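You operate a simulated robot arm through the tools that you are given. There is no shell and no other tool.

The job below is to be done with a simulated robot arm. You get a single attempt, and the scene is never put back.

JOB
Put things in order on the top of the sail table. At the end: the green pad stands where the steel spacer stood; the small white pad is on the blue tin; the steel spacer is on the holed steel plate; the white sanding block stands where the small white pad stood; whatever was shut is shut again. Leave all else as you found it, and nothing knocked over.

The check looks at the end state, three seconds after you hand in, the way a careful person would. Anything else that was tipped, shoved, dropped, spilled or broken makes it a failure.

ROBOT AND FRAMES
A 6-joint arm with a two-finger gripper, fixed in place. Base frame: the origin is at the foot of the arm, x ahead of it, y to its left, z up; the work surface is at about z = 0. Readings come in mm, rad, newtons and seconds.
With the tool pointing down near the work surface it reaches from about 240 to 620 mm from the base axis. Its first joint turns from -1.152 to 1.152 rad. Payload 1.37 kg.
The TCP is the grasp point between the finger pads, 22 mm short of the fingertips. In the tool frame z runs along the fingers and y along their closing line. Largest opening 92 mm; the body of the gripper starts 65 mm behind the TCP.
Orientation is told as [roll, pitch, yaw] about the base's x, y, z axes, in that order, counted from this pose: with the fingers straight down and closing along the base's y, the tool's x points along the base's -x, its y along +y and its z along -z.

CONTROLS
- The arm moves only by the tool jog_arm. Its argument "plan" is a list of rows, each a list of 7 numbers: the shift along the tool's x, y, z in units of 300 mm (1.0 is 300 mm), then the turn, a rotation vector about the tool's x, y, z in units of 90 degrees (1.0 is 90 degrees), then the opening, from 0 (shut) to 1 (fully open). In form: [[tx, ty, tz, wx, wy, wz, grip], ...]. A call has 1 to 20 rows; each row is the pose to reach, as a shift and turn from the pose commanded when the call began, along the tool's axes at that moment. A call with a number of a shift or a turn outside -1 to 1 is refused whole. Each row takes 0.2 s and may step no farther than 50 mm and 0.15 rad from the row before; otherwise, or with a gripper value out of range, the whole call is refused. Where a pose cannot be reached the arm comes as near as it can. A force on the tool above 40 N (or 10 N above the force at the start of the call, whichever is more), or a blocked arm, ends the call early, and 0.2 s more pass. The fingers move at their own pace and stop on an object; they squeeze with about 22 N. The grip force told is the motor's: it shows also when the fingers shut on nothing. Time passes only in rows, and 0.2 s behind the last, so rows that repeat a pose let the fingers close. The reply holds the time, the measured pose of the TCP, the force on the tool along the base axes, the opening and the grip force, in the units named above and with some noise, with the torque about the TCP (base axes, N m) and any sound that the robot's microphone picked up.
- Cameras (640 x 400 px; columns grow to the right, rows downward): "scene" is fixed at [38.7, -427.3, 580]; the picture's right is [0.79, -0.61, 0.00], its down [-0.34, -0.43, -0.84] and it looks along [0.51, 0.66, -0.55] (base axes); focal length 274 px, centre (320, 200). "wrist" rides on the gripper at [71, 19, -102] in the tool frame; the picture's right is [-0.26, 0.96, 0.00], its down [-0.75, -0.21, -0.62] and it looks along [-0.60, -0.16, 0.78] (tool axes); focal length 280 px, centre (320, 200). There is no depth. A picture from a camera that has moved, and an enlarged one, comes with that camera's place and axes in the base frame and with its lens. The place of the scene camera against the robot may be out by one fixed shift of up to 12 mm in any direction.
- snapshot(camera): a new picture of that camera. The clock stands still meanwhile.
- enlarge(camera, box): a new picture of the part [left, top, right, bottom] of that camera's present view, enlarged. The clock stands still meanwhile.
- finish_job(): hands the job in; it is judged then, once.

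Places have to be worked out from the pictures, the camera data and where the tool is seen. Open the gripper and draw the arm clear of the work before you hand the job in, unless the task says otherwise.

The tools are called after "Emit:" as a command line: name --pt "numbers of a row" for each row, then --argument value for the rest, lists and objects as JSON in quotes. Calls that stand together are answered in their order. jog_arm: Moves the arm, as the interface text tells. Its arguments: {"type":"object","properties":{"plan":{"type":"array"}},"required":["plan"]} The other tools are called the same way: snapshot (camera) takes a picture; enlarge (camera, box) takes an enlarged picture of a part of a camera's view; finish_job () hands the job in.

At the start:

```text
t: 0.0
tool_pos: [381.8, -8.1, 311.7]
ee_rot: [-0.002, 0.0, 0.001]
ft_force: [-1.1, 0.5, 0.6]
torque: [0.02, -0.01, 0.02]
gripper_width: 92.2
grasp_force: 0.1
```

scene: 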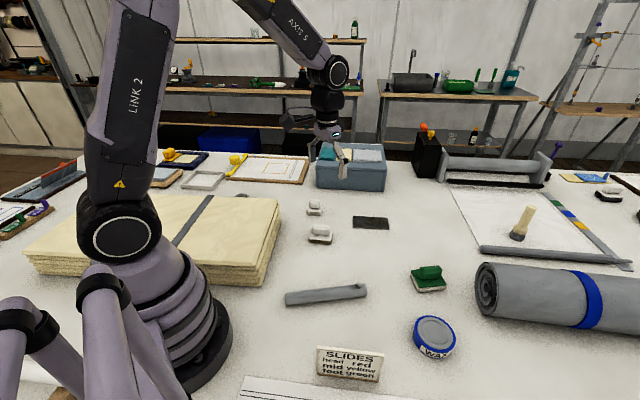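
wrist: 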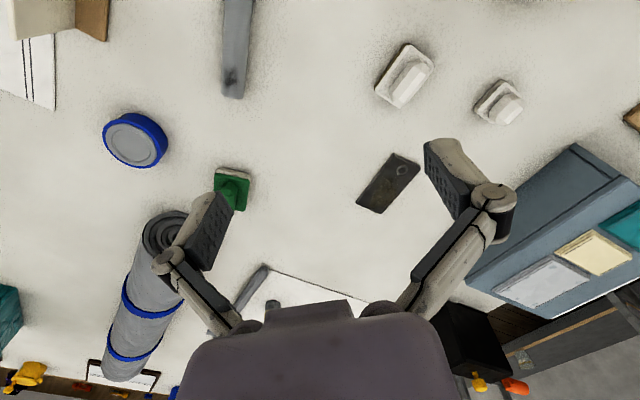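

I start by looking closer at the scene: the pads, the tin, the plate and the steel bar, and the sign.

Emit:
enlarge --camera "scene" --box '[270, 180, 470, 305]'

Emit:
enlarge --camera "scene" --box '[270, 275, 470, 400]'

Emit:
enlarge --camera "wrist" --box '[320, 20, 640, 220]'

Emit:
enlarge --camera "wrist" --box '[60, 0, 380, 200]'

Emit:
enlarge --camera "scene" --box '[290, 120, 450, 220]'

Emit:
enlarge --camera "scene" --box '[440, 130, 640, 255]'

Emit:
enlarge --camera "scene" --box '[0, 130, 320, 330]'

```text
3.20 times, centred on (370, 242) of scene
camera zoom: at [38.7, -427.3, 580.0], right [0.79, -0.61, 0.0], down [-0.34, -0.43, -0.84], along [0.51, 0.66, -0.55], focal length 878 px, centre (160, 64)
```

zoom: 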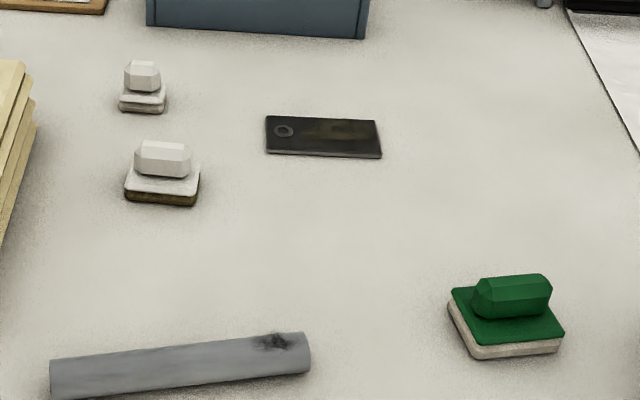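

```text
3.20 times, centred on (370, 338) of scene
camera zoom: at [38.7, -427.3, 580.0], right [0.79, -0.61, 0.0], down [-0.34, -0.43, -0.84], along [0.51, 0.66, -0.55], focal length 878 px, centre (160, -240)
```

zoom: 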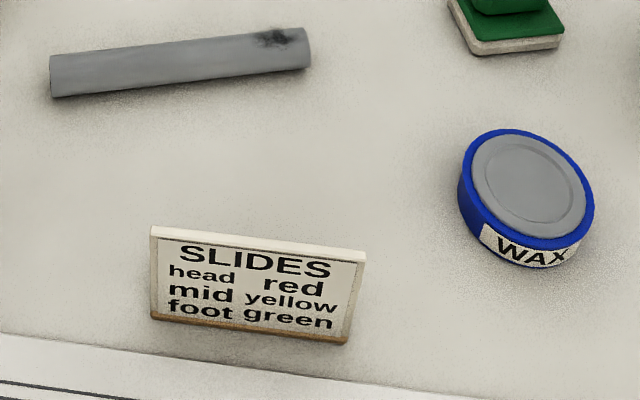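

```text
2.00 times, centred on (480, 120) of wrist
camera zoom: at [311.9, 9.5, 413.8], right [0.26, 0.97, 0.0], down [0.75, -0.2, 0.63], along [0.6, -0.16, -0.78], focal length 561 px, centre (0, 360)
```

zoom: 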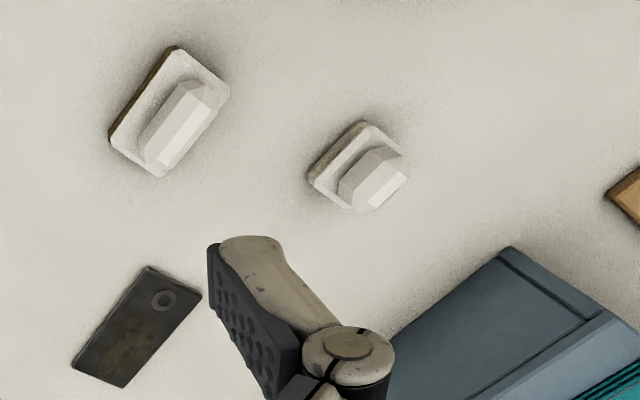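

```text
2.00 times, centred on (220, 100) of wrist
camera zoom: at [311.9, 9.5, 413.8], right [0.26, 0.97, 0.0], down [0.75, -0.2, 0.63], along [0.6, -0.16, -0.78], focal length 561 px, centre (520, 400)
```

zoom: 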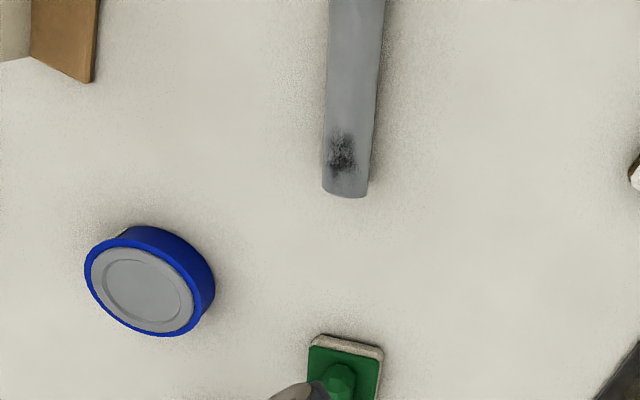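

```text
4.00 times, centred on (370, 170) of scene
camera zoom: at [38.7, -427.3, 580.0], right [0.79, -0.61, 0.0], down [-0.34, -0.43, -0.84], along [0.51, 0.66, -0.55], focal length 1097 px, centre (120, 320)
```

zoom: 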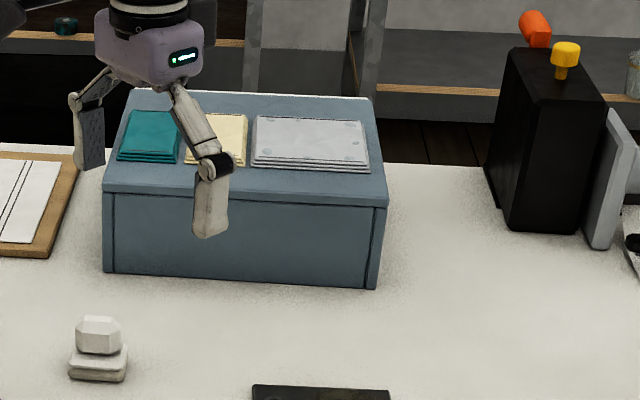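

```text
3.20 times, centred on (540, 192) of scene
camera zoom: at [38.7, -427.3, 580.0], right [0.79, -0.61, 0.0], down [-0.34, -0.43, -0.84], along [0.51, 0.66, -0.55], focal length 878 px, centre (-384, 224)
```

zoom: 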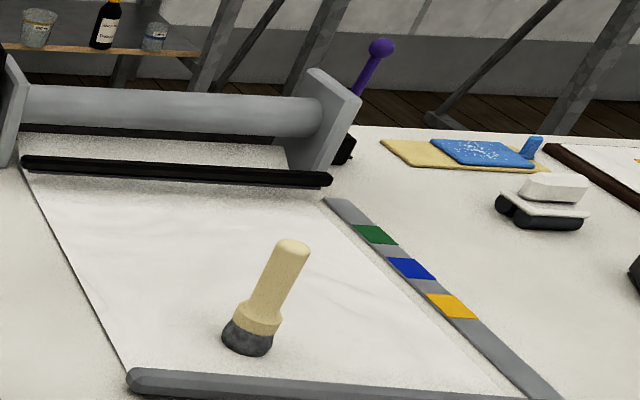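

```text
2.00 times, centred on (160, 230) of scene
camera zoom: at [38.7, -427.3, 580.0], right [0.79, -0.61, 0.0], down [-0.34, -0.43, -0.84], along [0.51, 0.66, -0.55], focal length 549 px, centre (640, 140)
```

zoom: 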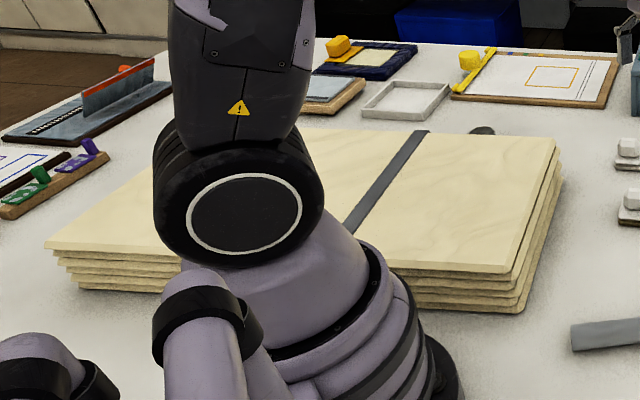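

The long grey bar may not be the spacer, so I look for hidden or less visible items before moving.

Emit:
enlarge --camera "scene" --box '[270, 170, 350, 220]'

Emit:
enlarge --camera "scene" --box '[540, 140, 640, 203]'

Emit:
enlarge --camera "scene" --box '[380, 110, 480, 200]'

Emit:
enlarge --camera "scene" --box '[140, 140, 320, 210]'

Emit:
enlarge --camera "scene" --box '[0, 150, 120, 260]'

Emit:
enlarge --camera "wrist" --box '[0, 0, 160, 100]'

Emit:
enlarge --camera "wrist" --box '[440, 120, 640, 400]'

Emit:
enlarge --camera "wrist" --box '[0, 200, 320, 400]'

```text
8.00 times, centred on (310, 195) of scene
camera zoom: at [38.7, -427.3, 580.0], right [0.79, -0.61, 0.0], down [-0.34, -0.43, -0.84], along [0.51, 0.66, -0.55], focal length 2194 px, centre (400, 240)
```

zoom: 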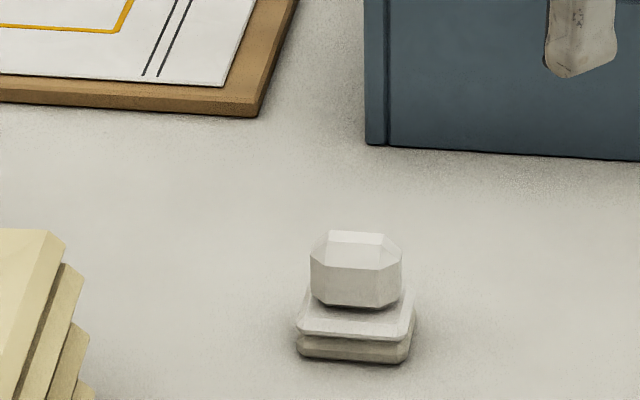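

```text
6.35 times, centred on (590, 172) of scene
camera zoom: at [38.7, -427.3, 580.0], right [0.79, -0.61, 0.0], down [-0.34, -0.43, -0.84], along [0.51, 0.66, -0.55], focal length 1741 px, centre (-1394, 381)
```

zoom: 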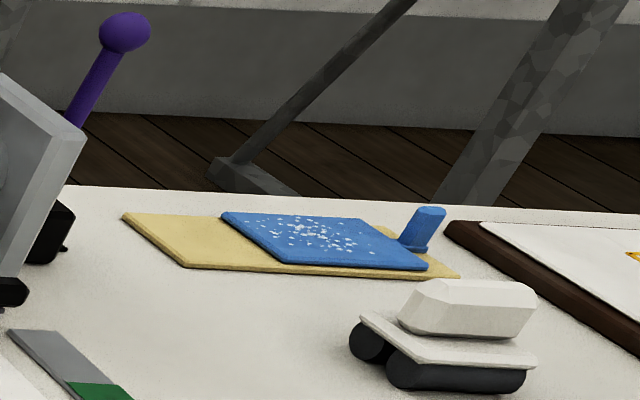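

```text
4.44 times, centred on (430, 155) of scene
camera zoom: at [38.7, -427.3, 580.0], right [0.79, -0.61, 0.0], down [-0.34, -0.43, -0.84], along [0.51, 0.66, -0.55], focal length 1219 px, centre (-169, 400)
```

zoom: 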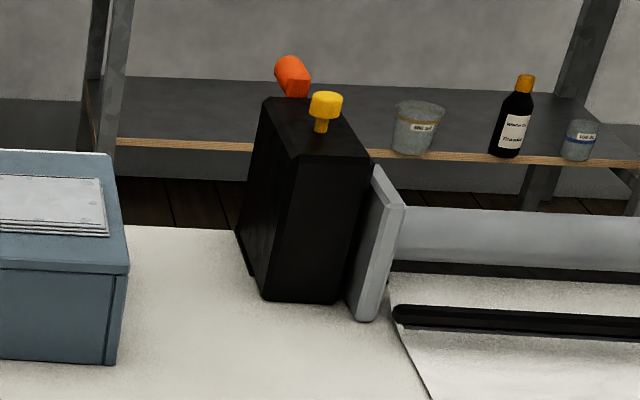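

```text
3.56 times, centred on (230, 175) of scene
camera zoom: at [38.7, -427.3, 580.0], right [0.79, -0.61, 0.0], down [-0.34, -0.43, -0.84], along [0.51, 0.66, -0.55], focal length 975 px, centre (640, 289)
```

zoom: 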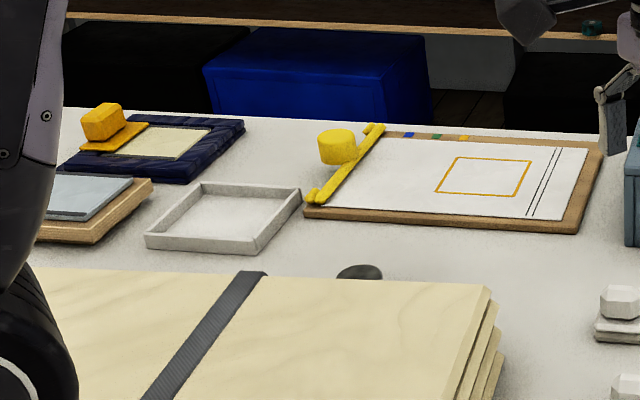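

```text
3.64 times, centred on (60, 205) of scene
camera zoom: at [38.7, -427.3, 580.0], right [0.79, -0.61, 0.0], down [-0.34, -0.43, -0.84], along [0.51, 0.66, -0.55], focal length 997 px, centre (1266, 182)
```

zoom: 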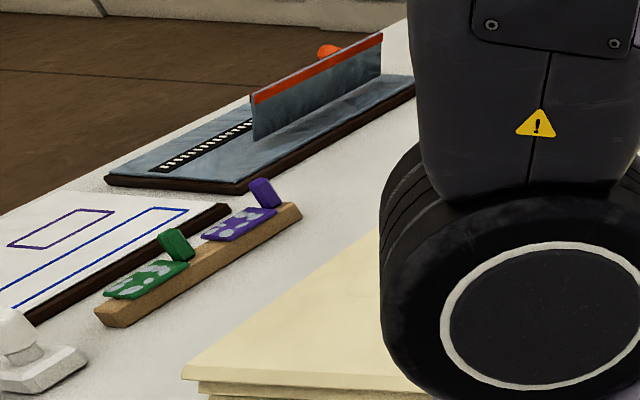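

```text
4.00 times, centred on (80, 50) of wrist
camera zoom: at [311.9, 9.5, 413.8], right [0.26, 0.97, 0.0], down [0.75, -0.2, 0.63], along [0.6, -0.16, -0.78], focal length 1122 px, centre (1280, 800)
```

zoom: 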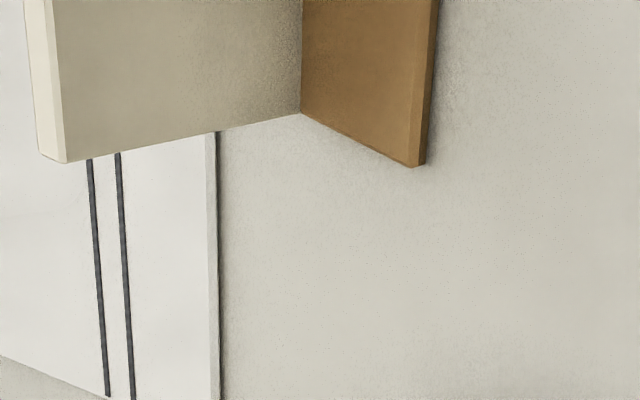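

```text
1.43 times, centred on (540, 260) of wrist
camera zoom: at [311.9, 9.5, 413.8], right [0.26, 0.97, 0.0], down [0.75, -0.2, 0.63], along [0.6, -0.16, -0.78], focal length 401 px, centre (6, 114)
```

zoom: 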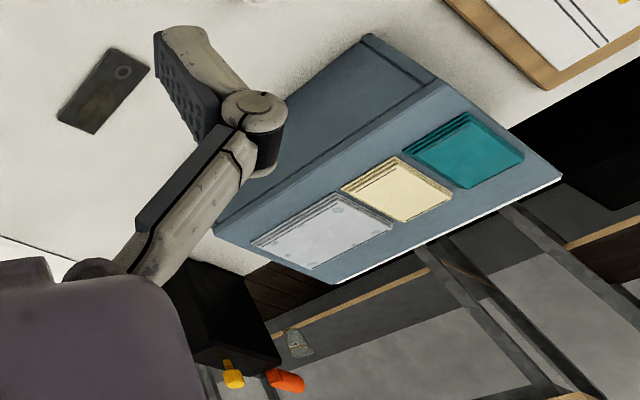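

```text
2.00 times, centred on (160, 300) of wrist
camera zoom: at [311.9, 9.5, 413.8], right [0.26, 0.97, 0.0], down [0.75, -0.2, 0.63], along [0.6, -0.16, -0.78], focal length 561 px, centre (640, 0)
```

zoom: 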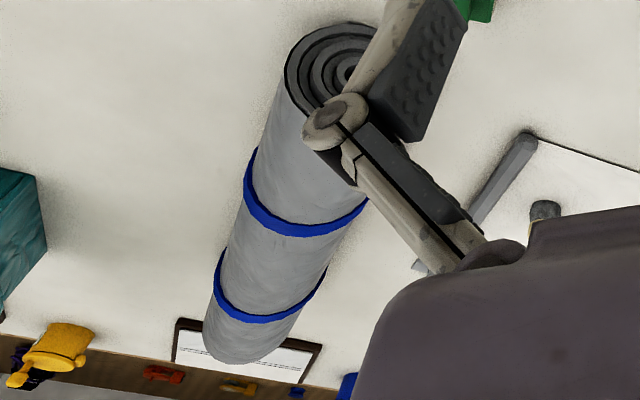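

A dark grey object peeks out behind the plywood stack, at roughly (330, 420). I swing the arm left at height to look at it with the wrist camera.

Emit:
jog_arm --pt "0.08 0.11 0 0 0 -0.073 1" --pt "0.155 0.22 0 0 0 -0.146 1" --pt "0.23 0.33 0 0 0 -0.219 1" --pt "0.31 0.44 0 0 0 -0.292 1" --pt "0.39 0.55 0 0 0 -0.365 1" --pt "0.47 0.66 0 0 0 -0.438 1" --pt "0.55 0.77 0 0 0 -0.511 1" --pt "0.62 0.87 0 0 0 -0.579 1"

Emit:
snapshot --camera "wrist"

Emit:
snapshot --camera "scene"

```text
t: 1.8
tool_pos: [195.1, 252.0, 312.7]
ee_rot: [-0.001, 0.001, 0.911]
ft_force: [0.5, 0.6, -0.5]
torque: [-0.03, 0.02, 0.01]
gripper_width: 91.8
grasp_force: 0.0
```

```text
taken
camera wrist: at [137.8, 206.7, 414.7], right [-0.6, 0.8, 0.0], down [0.62, 0.47, 0.62], along [0.5, 0.38, -0.78], focal length 280 px, centre (320, 200)
```

wrist: 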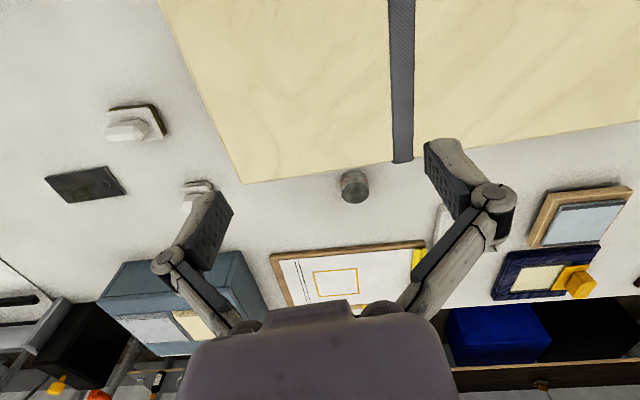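

```text
taken
```

scene: 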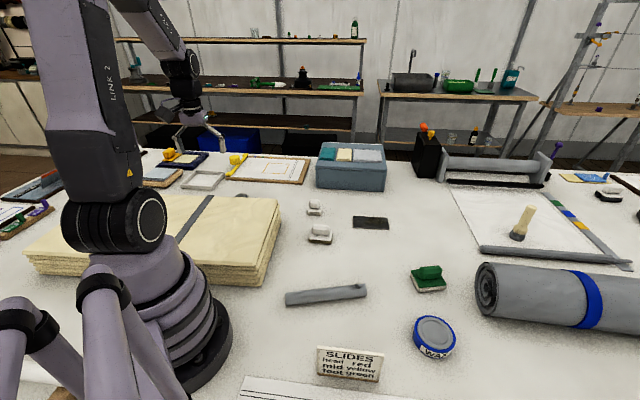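

A small dark steel cylinder stands behind the plywood stack, around (331, 427); that's the likely steel spacer. I zoom in for its shape.

Emit:
enlarge --camera "wrist" --box '[314, 155, 394, 215]'

Emit:
enlarge --camera "wrist" --box '[30, 80, 270, 230]'

Emit:
enlarge --camera "scene" --box '[296, 120, 416, 200]'

Emit:
enlarge --camera "scene" --box '[200, 180, 290, 240]'

```text
6.67 times, centred on (354, 185) of wrist
camera zoom: at [137.8, 206.7, 414.7], right [-0.6, 0.8, 0.0], down [0.62, 0.47, 0.62], along [0.5, 0.38, -0.78], focal length 1869 px, centre (93, 300)
```

zoom: 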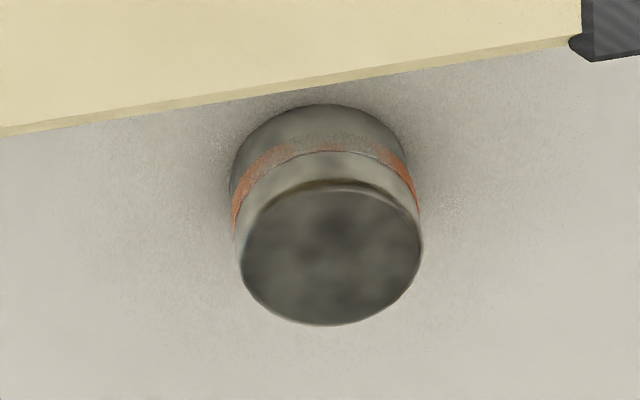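

```text
2.67 times, centred on (150, 155) of wrist
camera zoom: at [137.8, 206.7, 414.7], right [-0.6, 0.8, 0.0], down [0.62, 0.47, 0.62], along [0.5, 0.38, -0.78], focal length 748 px, centre (773, 320)
```

zoom: 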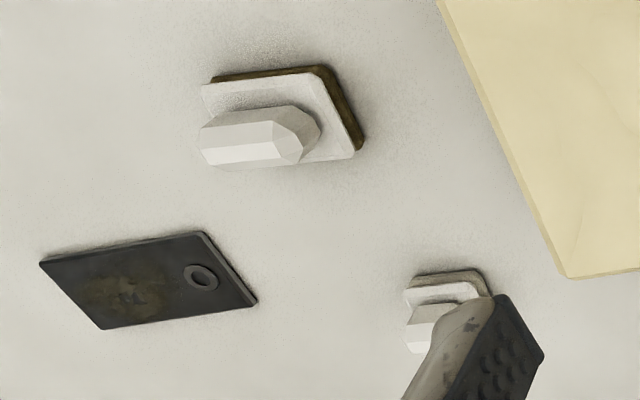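

```text
5.00 times, centred on (356, 160) of scene
camera zoom: at [38.7, -427.3, 580.0], right [0.79, -0.61, 0.0], down [-0.34, -0.43, -0.84], along [0.51, 0.66, -0.55], focal length 1371 px, centre (140, 400)
```

zoom: 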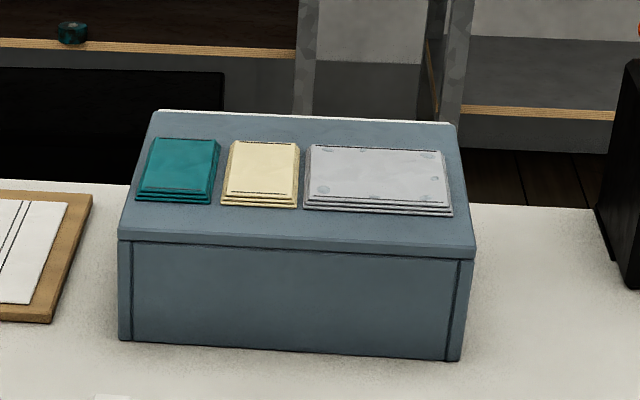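

```text
6.67 times, centred on (245, 210) of scene
camera zoom: at [38.7, -427.3, 580.0], right [0.79, -0.61, 0.0], down [-0.34, -0.43, -0.84], along [0.51, 0.66, -0.55], focal length 1828 px, centre (820, 133)
```

zoom: 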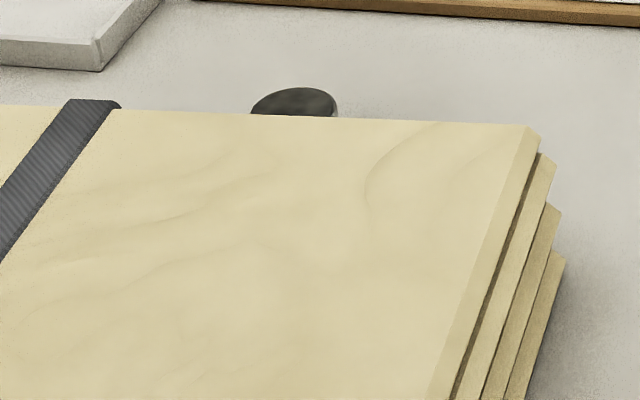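

The cylinder at about (330, 429), around 45 mm wide and 37 mm tall, is the steel spacer. I now move to a closer view of the two white pads.

Emit:
jog_arm --pt "0.017 -0.12 0.075 0 0 0.052 1" --pt "0.034 -0.241 0.15 0 0 0.105 1" --pt "0.051 -0.361 0.225 0 0 0.157 1" --pt "0.068 -0.482 0.3 0 0 0.209 1" --pt "0.0855 -0.602 0.3757 0 0 0.2617 1"

Emit:
snapshot --camera "wrist"

Emit:
enlarge --camera "wrist" --box '[200, 60, 440, 210]'

```text
t: 3.0
tool_pos: [322.5, 124.0, 201.6]
ee_rot: [-0.001, 0.0, 0.499]
ft_force: [0.1, 0.5, 0.1]
torque: [0.0, 0.02, -0.01]
gripper_width: 92.0
grasp_force: 0.0
```

```text
taken
camera wrist: at [250.8, 104.5, 302.5], right [-0.23, 0.97, 0.0], down [0.76, 0.18, 0.62], along [0.61, 0.14, -0.78], focal length 280 px, centre (320, 200)
```

wrist: 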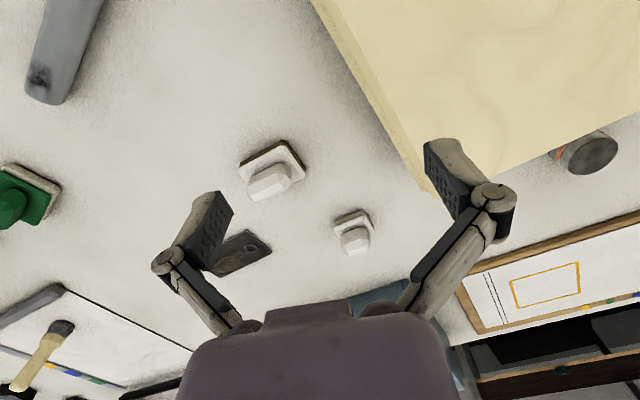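

```text
2.67 times, centred on (320, 135) of wrist
camera zoom: at [250.8, 104.5, 302.5], right [-0.23, 0.97, 0.0], down [0.76, 0.18, 0.62], along [0.61, 0.14, -0.78], focal length 748 px, centre (320, 373)
```

zoom: 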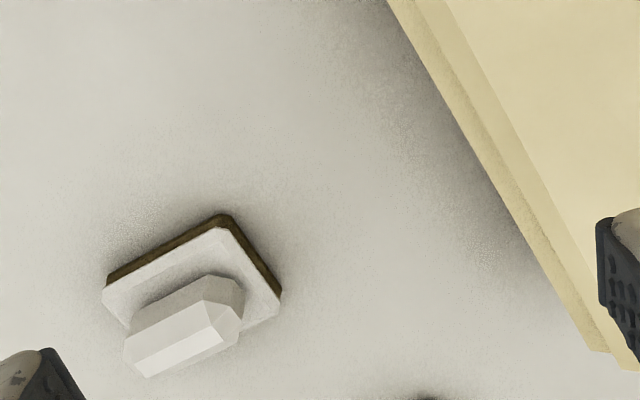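

Both pads have oblong, faceted handles. I zoom in on each to fix handle axes and heights.

Emit:
enlarge --camera "wrist" --box '[320, 195, 400, 265]'

Emit:
enlarge --camera "wrist" --box '[225, 130, 321, 210]'

Emit:
enlarge --camera "wrist" --box '[540, 110, 640, 185]'

Emit:
enlarge --camera "wrist" --box '[0, 150, 90, 240]'

```text
5.71 times, centred on (360, 230) of wrist
camera zoom: at [250.8, 104.5, 302.5], right [-0.23, 0.97, 0.0], down [0.76, 0.18, 0.62], along [0.61, 0.14, -0.78], focal length 1602 px, centre (91, 29)
```

zoom: 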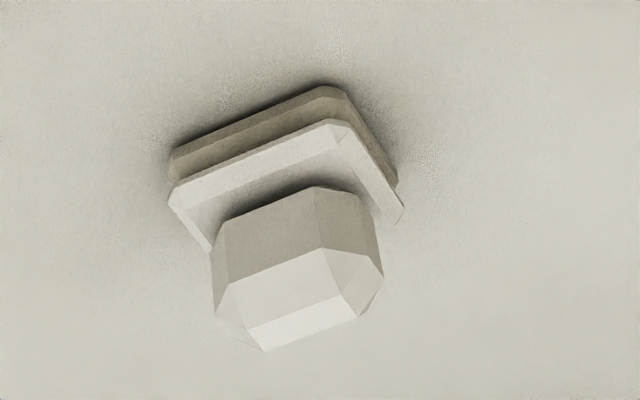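

```text
5.00 times, centred on (273, 170) of wrist
camera zoom: at [250.8, 104.5, 302.5], right [-0.23, 0.97, 0.0], down [0.76, 0.18, 0.62], along [0.61, 0.14, -0.78], focal length 1402 px, centre (555, 350)
```

zoom: 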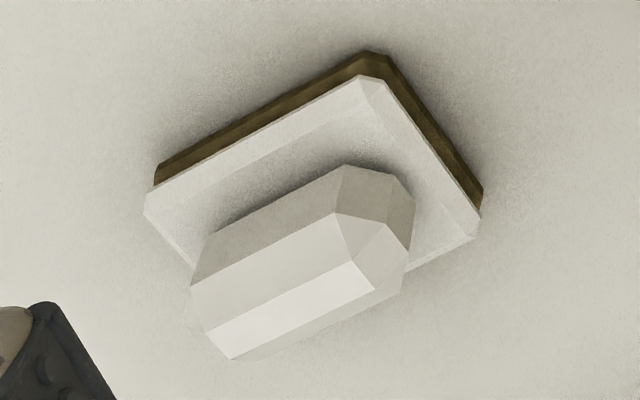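

```text
5.33 times, centred on (590, 148) of wrist
camera zoom: at [250.8, 104.5, 302.5], right [-0.23, 0.97, 0.0], down [0.76, 0.18, 0.62], along [0.61, 0.14, -0.78], focal length 1495 px, centre (-1120, 480)
```

zoom: 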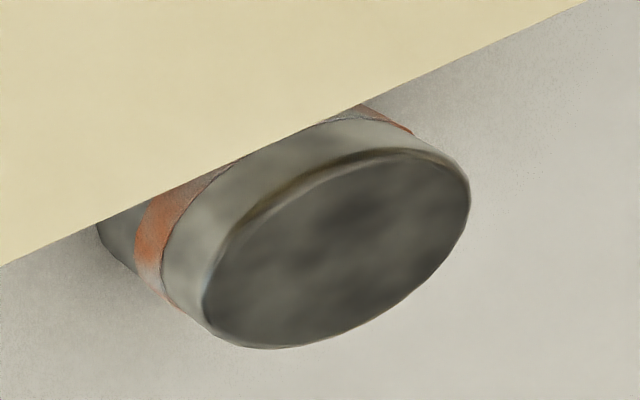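

```text
4.44 times, centred on (45, 195) of wrist
camera zoom: at [250.8, 104.5, 302.5], right [-0.23, 0.97, 0.0], down [0.76, 0.18, 0.62], along [0.61, 0.14, -0.78], focal length 1246 px, centre (1542, 222)
```

zoom: 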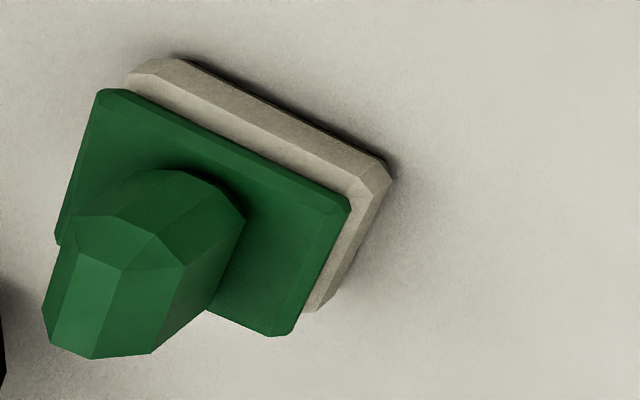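

The small pad's centre works out at about (519, 220), long axis at 133°, handle top about z = 52. The sanding block is at about (448, 90). I move above the small pad with the closing line across its handle.

Emit:
jog_arm --pt "-0.073 -0.003 0.017 0 0 0.083 1" --pt "-0.146 -0.006 0.034 0 0 0.165 1" --pt "-0.219 -0.01 0.052 0 0 0.248 1" --pt "-0.292 -0.013 0.069 0 0 0.331 1" --pt "-0.365 -0.016 0.086 0 0 0.414 1" --pt "-0.438 -0.019 0.103 0 0 0.496 1" --pt "-0.511 -0.023 0.12 0 0 0.579 1" --pt "-0.584 -0.026 0.138 0 0 0.662 1" --pt "-0.657 -0.029 0.155 0 0 0.744 1" --pt "-0.7297 -0.0323 0.172 0 0 0.827 1"

Emit:
snapshot --camera "wrist"

Emit:
snapshot --camera "scene"

```text
t: 5.2
tool_pos: [519.6, 217.2, 149.4]
ee_rot: [-0.002, -0.002, -0.803]
ft_force: [0.6, -0.1, 0.3]
torque: [-0.03, -0.03, -0.01]
gripper_width: 91.8
grasp_force: 0.2
```

```text
taken
camera wrist: at [485.3, 279.8, 250.1], right [0.88, 0.48, 0.0], down [0.38, -0.68, 0.63], along [0.3, -0.55, -0.78], focal length 280 px, centre (320, 200)
```

wrist: 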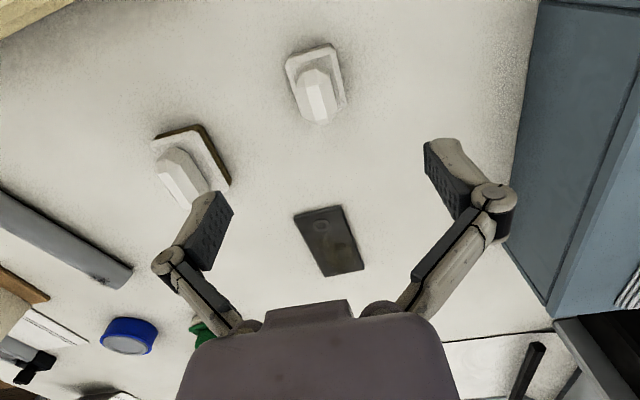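

```text
taken
```

scene: 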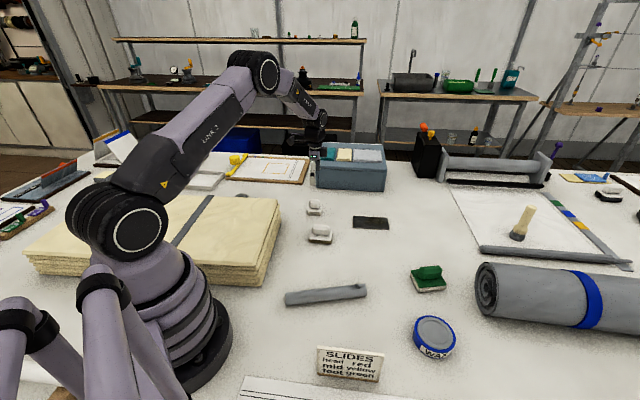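

The pad sits close to column 320, under the tool. I zoom in to check the handle's axis against the finger line.

Emit:
enlarge --camera "wrist" --box '[270, 30, 366, 135]'

Emit:
enlarge --camera "wrist" --box '[280, 190, 380, 290]'

Emit:
enlarge --camera "wrist" --box '[130, 110, 250, 215]'

```text
3.81 times, centred on (318, 82) of wrist
camera zoom: at [485.3, 279.8, 250.1], right [0.88, 0.48, 0.0], down [0.38, -0.68, 0.63], along [0.3, -0.55, -0.78], focal length 1068 px, centre (328, 648)
```

zoom: 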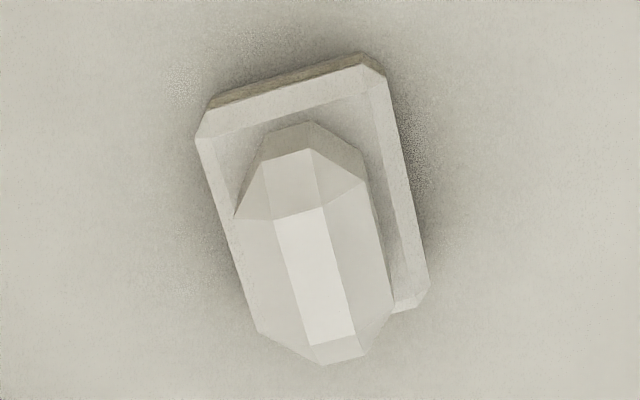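

```text
4.00 times, centred on (330, 240) of wrist
camera zoom: at [485.3, 279.8, 250.1], right [0.88, 0.48, 0.0], down [0.38, -0.68, 0.63], along [0.3, -0.55, -0.78], focal length 1122 px, centre (280, 40)
```

zoom: 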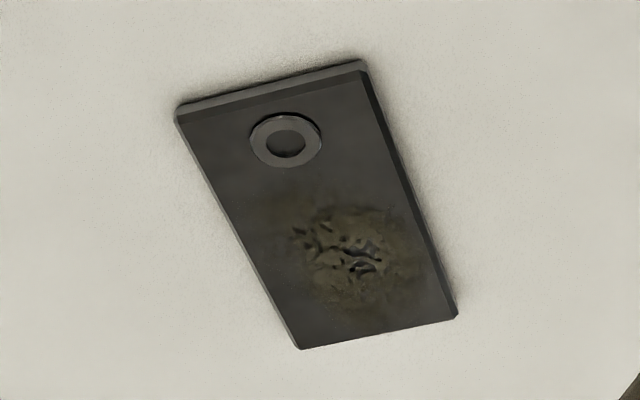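

```text
3.81 times, centred on (190, 162) of wrist
camera zoom: at [485.3, 279.8, 250.1], right [0.88, 0.48, 0.0], down [0.38, -0.68, 0.63], along [0.3, -0.55, -0.78], focal length 1068 px, centre (815, 343)
```

zoom: 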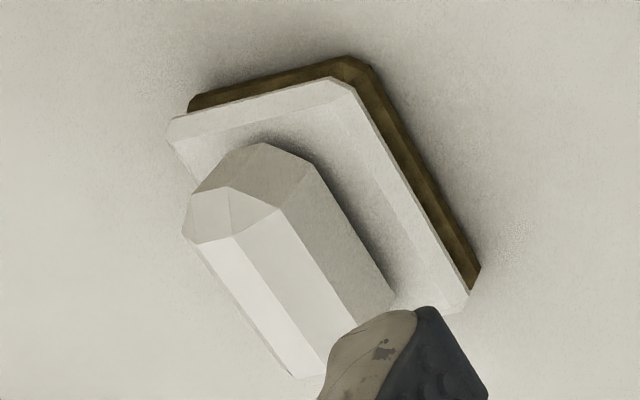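

The handle's axis is at about -45.8°, which matches the tool's yaw. I lower to z = 46, so the fingertips clear the pad's base plate, and close on the handle.

Emit:
jog_arm --pt "0.005 -0.005 0.12 0 0 0 1" --pt "0.005 -0.005 0.24 0 0 0 1" --pt "0.005 -0.005 0.31 0 0 0 1" --pt "0.005 -0.005 0.3447 0 0 0 1" --pt "0.005 -0.005 0.3447 0 0 0 0.6"

Emit:
snapshot --camera "wrist"

```text
t: 6.4
tool_pos: [517.8, 216.6, 42.9]
ee_rot: [-0.001, 0.0, -0.8]
ft_force: [-1.2, 0.2, -0.1]
torque: [0.0, 0.04, 0.0]
gripper_width: 55.4
grasp_force: 0.0
```

```text
taken
camera wrist: at [483.6, 279.3, 144.2], right [0.87, 0.48, 0.0], down [0.38, -0.68, 0.63], along [0.3, -0.55, -0.78], focal length 280 px, centre (320, 200)
```

wrist: 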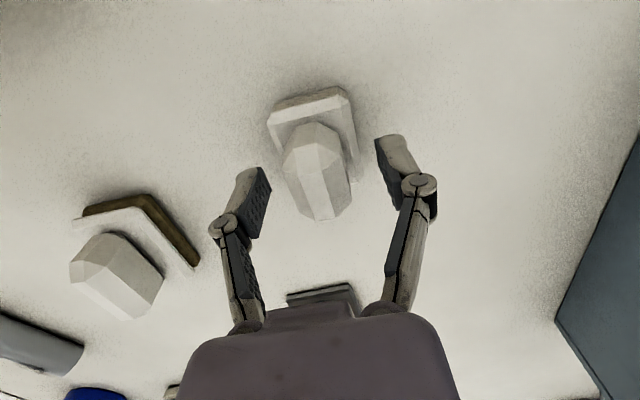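

The handle is between the fingers. I raise 2–3 mm to keep the tips off the base plate, then close.

Emit:
jog_arm --pt "0 0 -0.009 0 0 0 0.6" --pt "0 0 -0.009 0 0 0 0.3" --pt "0 0 -0.009 0 0 0 0.1" --pt "0 0 -0.009 0 0 0 0" --pt "0 0 -0.009 0 0 0 0" --pt "0 0 -0.009 0 0 0 0"

Emit:
snapshot --camera "wrist"

```text
t: 7.8
tool_pos: [517.6, 217.7, 47.1]
ee_rot: [-0.002, -0.001, -0.798]
ft_force: [-0.3, 0.4, 3.0]
torque: [0.0, 0.05, -0.01]
gripper_width: 24.3
grasp_force: 22.1
```

```text
taken
camera wrist: at [483.3, 279.6, 147.5], right [0.87, 0.48, 0.0], down [0.38, -0.68, 0.63], along [0.3, -0.55, -0.78], focal length 280 px, centre (320, 200)
```

wrist: 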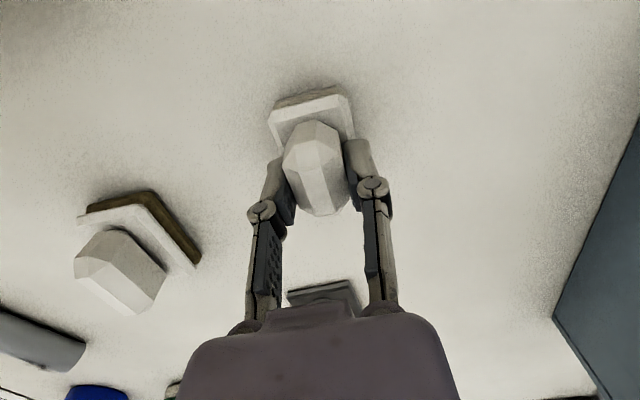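

The grip is firm (24 mm, 22 N). I lift and carry the pad to a vantage point from which the tin is in view.

Emit:
jog_arm --pt "0 0 -0.03 0 0 0 0" --pt "0 0 -0.15 0 0 0 0" --pt "0 0 -0.3 0 0 0 0" --pt "0 0 -0.45 0 0 0 0" --pt "0 0 -0.6 0 0 0 0" --pt "0 0 -0.677 0 0 0 0" --pt "-0.078 -0.128 -0.677 0 0 0 0" --pt "-0.155 -0.257 -0.677 0 0 0 0" --pt "-0.233 -0.385 -0.677 0 0 0 0" --pt "-0.311 -0.513 -0.677 0 0 0 0" --pt "-0.389 -0.641 -0.677 0 0 0 0" --pt "-0.466 -0.77 -0.677 0 0 0 0" --pt "-0.544 -0.898 -0.677 0 0 0 0"

Emit:
snapshot --camera "wrist"

Emit:
snapshot --camera "scene"

```text
t: 10.6
tool_pos: [436.1, -86.2, 249.9]
ee_rot: [-0.001, -0.002, -0.799]
ft_force: [-0.4, 1.2, 0.0]
torque: [0.0, 0.02, 0.0]
gripper_width: 0.0
grasp_force: 21.8
```

```text
taken
camera wrist: at [401.3, -23.8, 351.3], right [0.87, 0.48, 0.0], down [0.38, -0.68, 0.63], along [0.3, -0.55, -0.78], focal length 280 px, centre (320, 200)
```

wrist: 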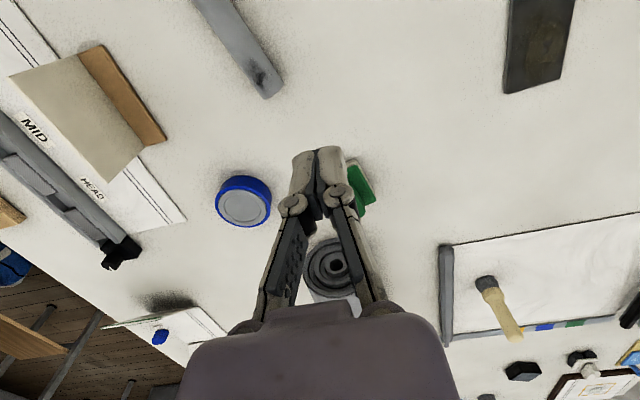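

```text
taken
```

scene: 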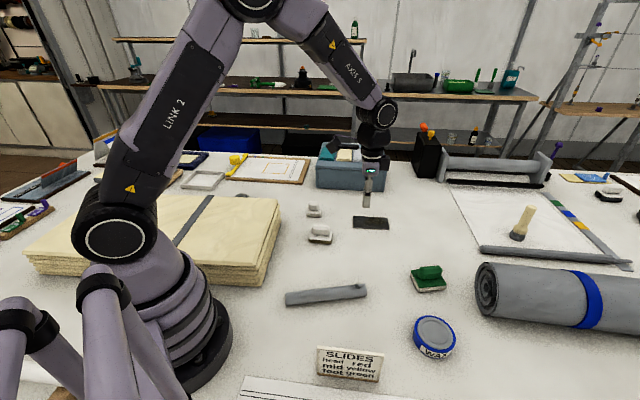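

The gripper is shut on nothing: the pad slipped out, apparently early in the lift. I check how the pad stands now.

Emit:
enlarge --camera "scene" --box '[270, 170, 350, 220]'

Emit:
enlarge --camera "wrist" --box '[190, 140, 310, 250]'

Emit:
enlarge --camera "scene" --box '[270, 180, 470, 305]'

```text
8.00 times, centred on (310, 195) of scene
camera zoom: at [38.7, -427.2, 580.0], right [0.79, -0.61, 0.0], down [-0.34, -0.43, -0.84], along [0.51, 0.66, -0.55], focal length 2194 px, centre (400, 240)
```

zoom: 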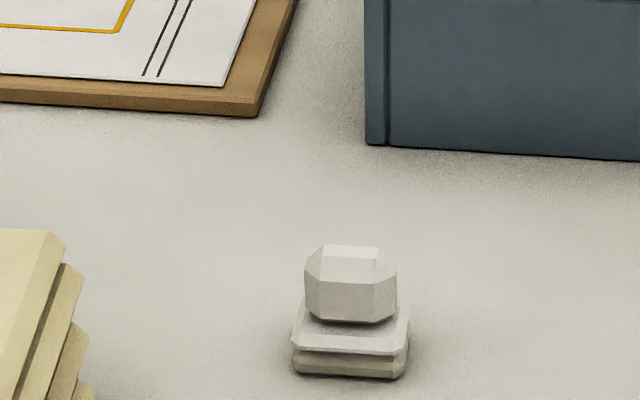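

```text
3.64 times, centred on (250, 195) of wrist
camera zoom: at [401.3, -23.8, 351.3], right [0.87, 0.48, 0.0], down [0.38, -0.68, 0.63], along [0.3, -0.55, -0.78], focal length 1020 px, centre (574, 218)
```

zoom: 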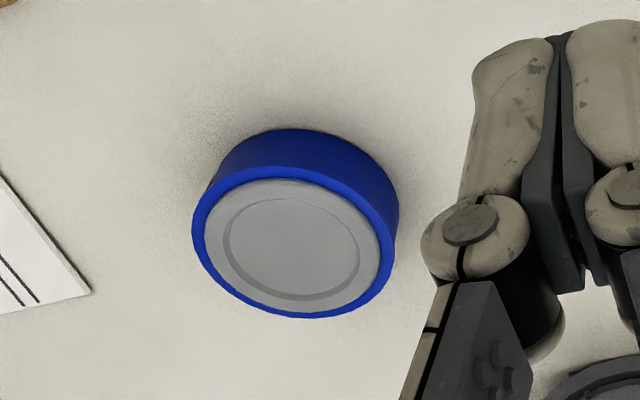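

```text
3.20 times, centred on (370, 242) of scene
camera zoom: at [38.7, -427.2, 580.0], right [0.79, -0.61, 0.0], down [-0.34, -0.43, -0.84], along [0.51, 0.66, -0.55], focal length 878 px, centre (160, 64)
```

zoom: 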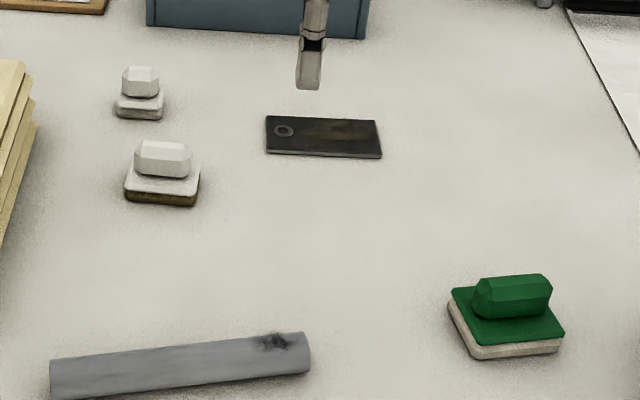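

The pad still stands upright; it only slid a few mm. The tin's centre is at about (432, -318), top z ≈ 28, diameter ≈ 82. I return above the pad to regrip it lower, and I'll lift slower this time.

Emit:
jog_arm --pt "0.0 0.0 0.0 0 0 0 1" --pt "0.077 0.127 0.02 0 0 0 1" --pt "0.153 0.254 0.05 0 0 0 1" --pt "0.23 0.381 0.1 0 0 0 1" --pt "0.306 0.507 0.15 0 0 0 1" --pt "0.383 0.634 0.2 0 0 0 1" --pt "0.459 0.761 0.26 0 0 0 1" --pt "0.536 0.888 0.333 0 0 0 1"

Emit:
enlarge --camera "wrist" --box '[270, 30, 366, 135]'

Emit:
snapshot --camera "wrist"

```text
t: 12.4
tool_pos: [515.3, 213.8, 153.4]
ee_rot: [0.0, -0.001, -0.8]
ft_force: [0.2, 0.0, 0.4]
torque: [0.0, 0.01, 0.0]
gripper_width: 92.1
grasp_force: 0.0
```

```text
3.81 times, centred on (318, 82) of wrist
camera zoom: at [479.8, 276.5, 254.0], right [0.88, 0.48, 0.0], down [0.38, -0.68, 0.63], along [0.3, -0.55, -0.78], focal length 1068 px, centre (328, 648)
```

zoom: 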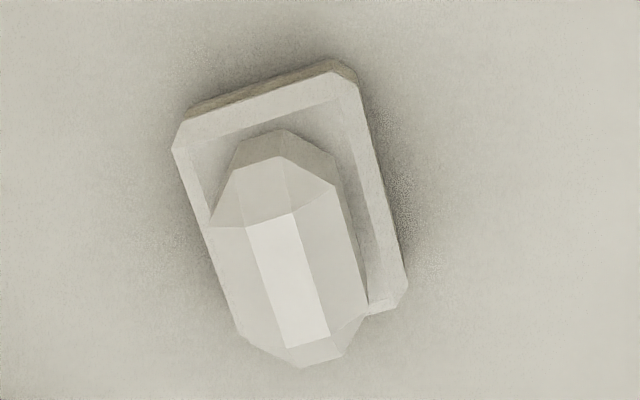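

```text
taken
camera wrist: at [479.8, 276.5, 254.0], right [0.88, 0.48, 0.0], down [0.38, -0.68, 0.63], along [0.3, -0.55, -0.78], focal length 280 px, centre (320, 200)
```

wrist: 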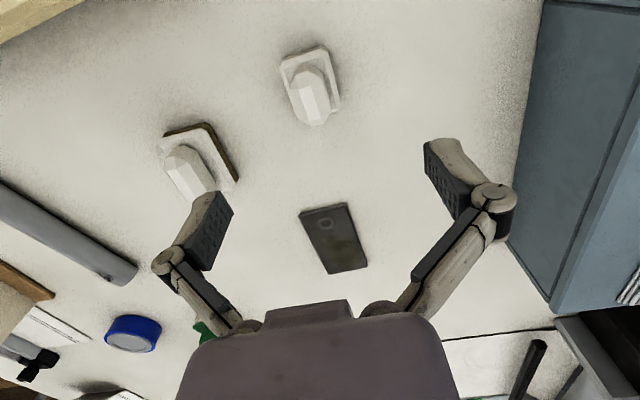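

The handle now is at about (508.6, 209.4), at the same angle. I descend to z ≈ 50 around the handle, narrow the fingers without touching, then feel for the base plate.

Emit:
jog_arm --pt "0.005 -0.0253 0.0 0 0 0 1" --pt "0.005 -0.0253 0.15 0 0 0 1" --pt "0.005 -0.0253 0.27 0 0 0 0.8" --pt "0.005 -0.0253 0.345 0 0 0 0.5" --pt "0.005 -0.0253 0.345 0 0 0 0.33" --pt "0.005 -0.0253 0.345 0 0 0 0.33" --pt "0.005 -0.0253 0.345 0 0 0 0.33"

Emit:
snapshot --camera "wrist"

Emit:
enlarge --camera "scene" --box '[270, 170, 350, 220]'

```text
t: 14.0
tool_pos: [510.3, 211.4, 47.7]
ee_rot: [-0.001, -0.002, -0.798]
ft_force: [-0.2, 0.3, 0.9]
torque: [0.02, 0.01, -0.03]
gripper_width: 30.6
grasp_force: 0.0
```

```text
taken
camera wrist: at [475.5, 272.5, 148.9], right [0.87, 0.48, 0.0], down [0.38, -0.68, 0.63], along [0.3, -0.55, -0.78], focal length 280 px, centre (320, 200)
```

wrist: 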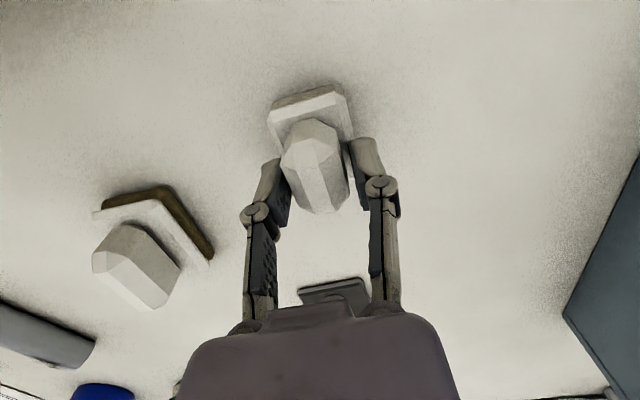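

```text
8.00 times, centred on (310, 195) of scene
camera zoom: at [38.7, -427.3, 580.0], right [0.79, -0.61, 0.0], down [-0.34, -0.43, -0.84], along [0.51, 0.66, -0.55], focal length 2194 px, centre (400, 240)
```

zoom: 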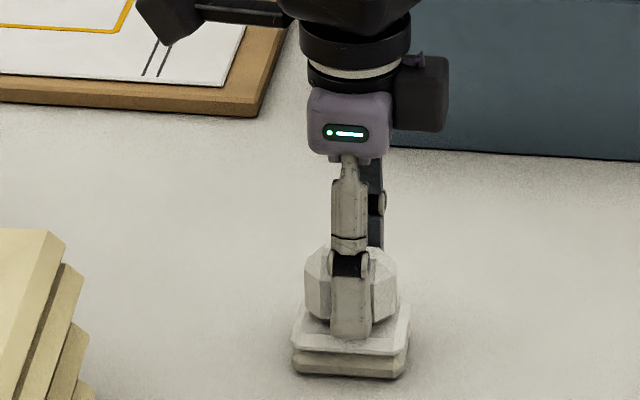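

The tips are just above the base plate. I go down a further 3 mm and read the force.

Emit:
jog_arm --pt "0 0 0.005 0 0 0 0.33" --pt "0 0 0.01 0 0 0 0.33" --pt "0 0 0.01 0 0 0 0.33"

```text
t: 14.8
tool_pos: [509.9, 209.8, 43.5]
ee_rot: [-0.002, -0.001, -0.8]
ft_force: [-0.7, 0.3, -0.7]
torque: [-0.03, 0.01, 0.04]
gripper_width: 30.3
grasp_force: 0.1
```

No contact yet at z ≈ 44, so I go 2 mm more, then close and hold.

Emit:
jog_arm --pt "0 0 0.003 0 0 0 0.33" --pt "0 0 0.0065 0 0 0 0.33" --pt "0 0 0.0065 0 0 0 0.33"

```text
t: 15.6
tool_pos: [511.0, 209.6, 42.5]
ee_rot: [-0.001, -0.001, -0.801]
ft_force: [0.1, -0.2, 6.6]
torque: [-0.08, 0.03, 0.0]
gripper_width: 31.3
grasp_force: 0.4
```

Contact at 6.6 N: the plate top is at about z = 20. I back off 1 mm, close, then test with a slow 6 mm lift.

Emit:
jog_arm --pt "0 0 -0.003 0 0 0 0.33" --pt "0 0 -0.003 0 0 0 0.1" --pt "0 0 -0.003 0 0 0 0" --pt "0 0 -0.003 0 0 0 0" --pt "0 0 -0.003 0 0 0 0" --pt "0 0 -0.003 0 0 0 0"

Emit:
jog_arm --pt "0 0 -0.004 0 0 0 0" --pt "0 0 -0.008 0 0 0 0" --pt "0 0 -0.012 0 0 0 0" --pt "0 0 -0.016 0 0 0 0" --pt "0 0 -0.02 0 0 0 0"

Emit:
snapshot --camera "wrist"

Emit:
enlarge --camera "scene" --box '[270, 170, 350, 220]'

```text
t: 17.0
tool_pos: [511.0, 208.7, 43.5]
ee_rot: [-0.002, -0.001, -0.799]
ft_force: [-2.7, 0.0, 12.6]
torque: [0.03, 0.07, 0.12]
gripper_width: 24.4
grasp_force: 21.8
```

```text
t: 18.2
tool_pos: [508.6, 210.4, 48.2]
ee_rot: [-0.002, -0.002, -0.8]
ft_force: [0.6, 0.4, -0.4]
torque: [0.01, 0.0, 0.02]
gripper_width: 24.0
grasp_force: 21.8
```

```text
taken
camera wrist: at [474.7, 272.4, 150.0], right [0.87, 0.48, 0.0], down [0.38, -0.68, 0.63], along [0.3, -0.55, -0.78], focal length 280 px, centre (320, 200)
```

wrist: 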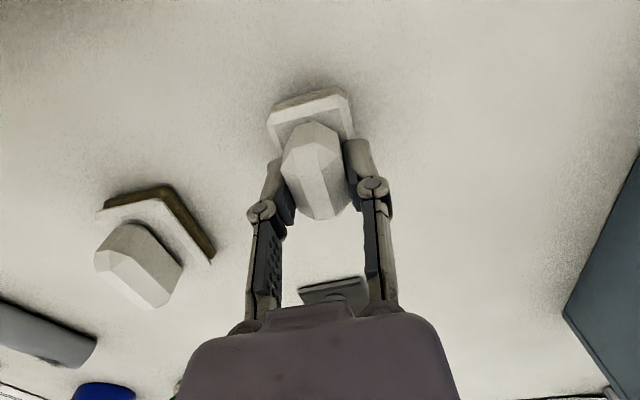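

```text
8.00 times, centred on (310, 195) of scene
camera zoom: at [38.7, -427.3, 580.0], right [0.79, -0.61, 0.0], down [-0.34, -0.43, -0.84], along [0.51, 0.66, -0.55], focal length 2194 px, centre (400, 240)
```

zoom: 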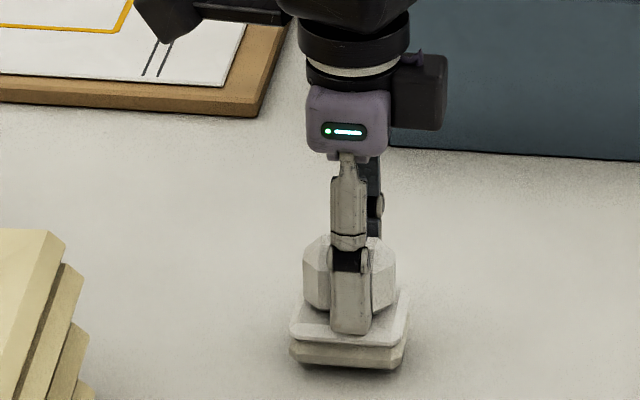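

The pad is off the table and held. I continue the lift slowly and check the grip width.

Emit:
jog_arm --pt "0 0 -0.01 0 0 0 0" --pt "0 0 -0.025 0 0 0 0" --pt "0 0 -0.05 0 0 0 0" --pt "0 0 -0.08 0 0 0 0" --pt "0 0 -0.11 0 0 0 0" --pt "0 0 -0.14 0 0 0 0" --pt "0 0 -0.165 0 0 0 0" --pt "0 0 -0.18 0 0 0 0"

Emit:
snapshot --camera "wrist"

```text
t: 20.0
tool_pos: [510.9, 209.8, 104.0]
ee_rot: [-0.002, -0.002, -0.799]
ft_force: [-0.5, -0.4, -1.0]
torque: [-0.01, -0.01, 0.0]
gripper_width: 24.1
grasp_force: 22.2
```

```text
taken
camera wrist: at [476.0, 272.3, 205.4], right [0.87, 0.48, 0.0], down [0.38, -0.68, 0.63], along [0.3, -0.55, -0.78], focal length 280 px, centre (320, 200)
```

wrist: 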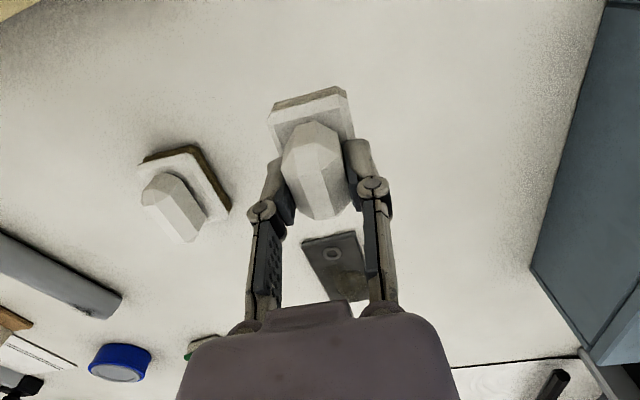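

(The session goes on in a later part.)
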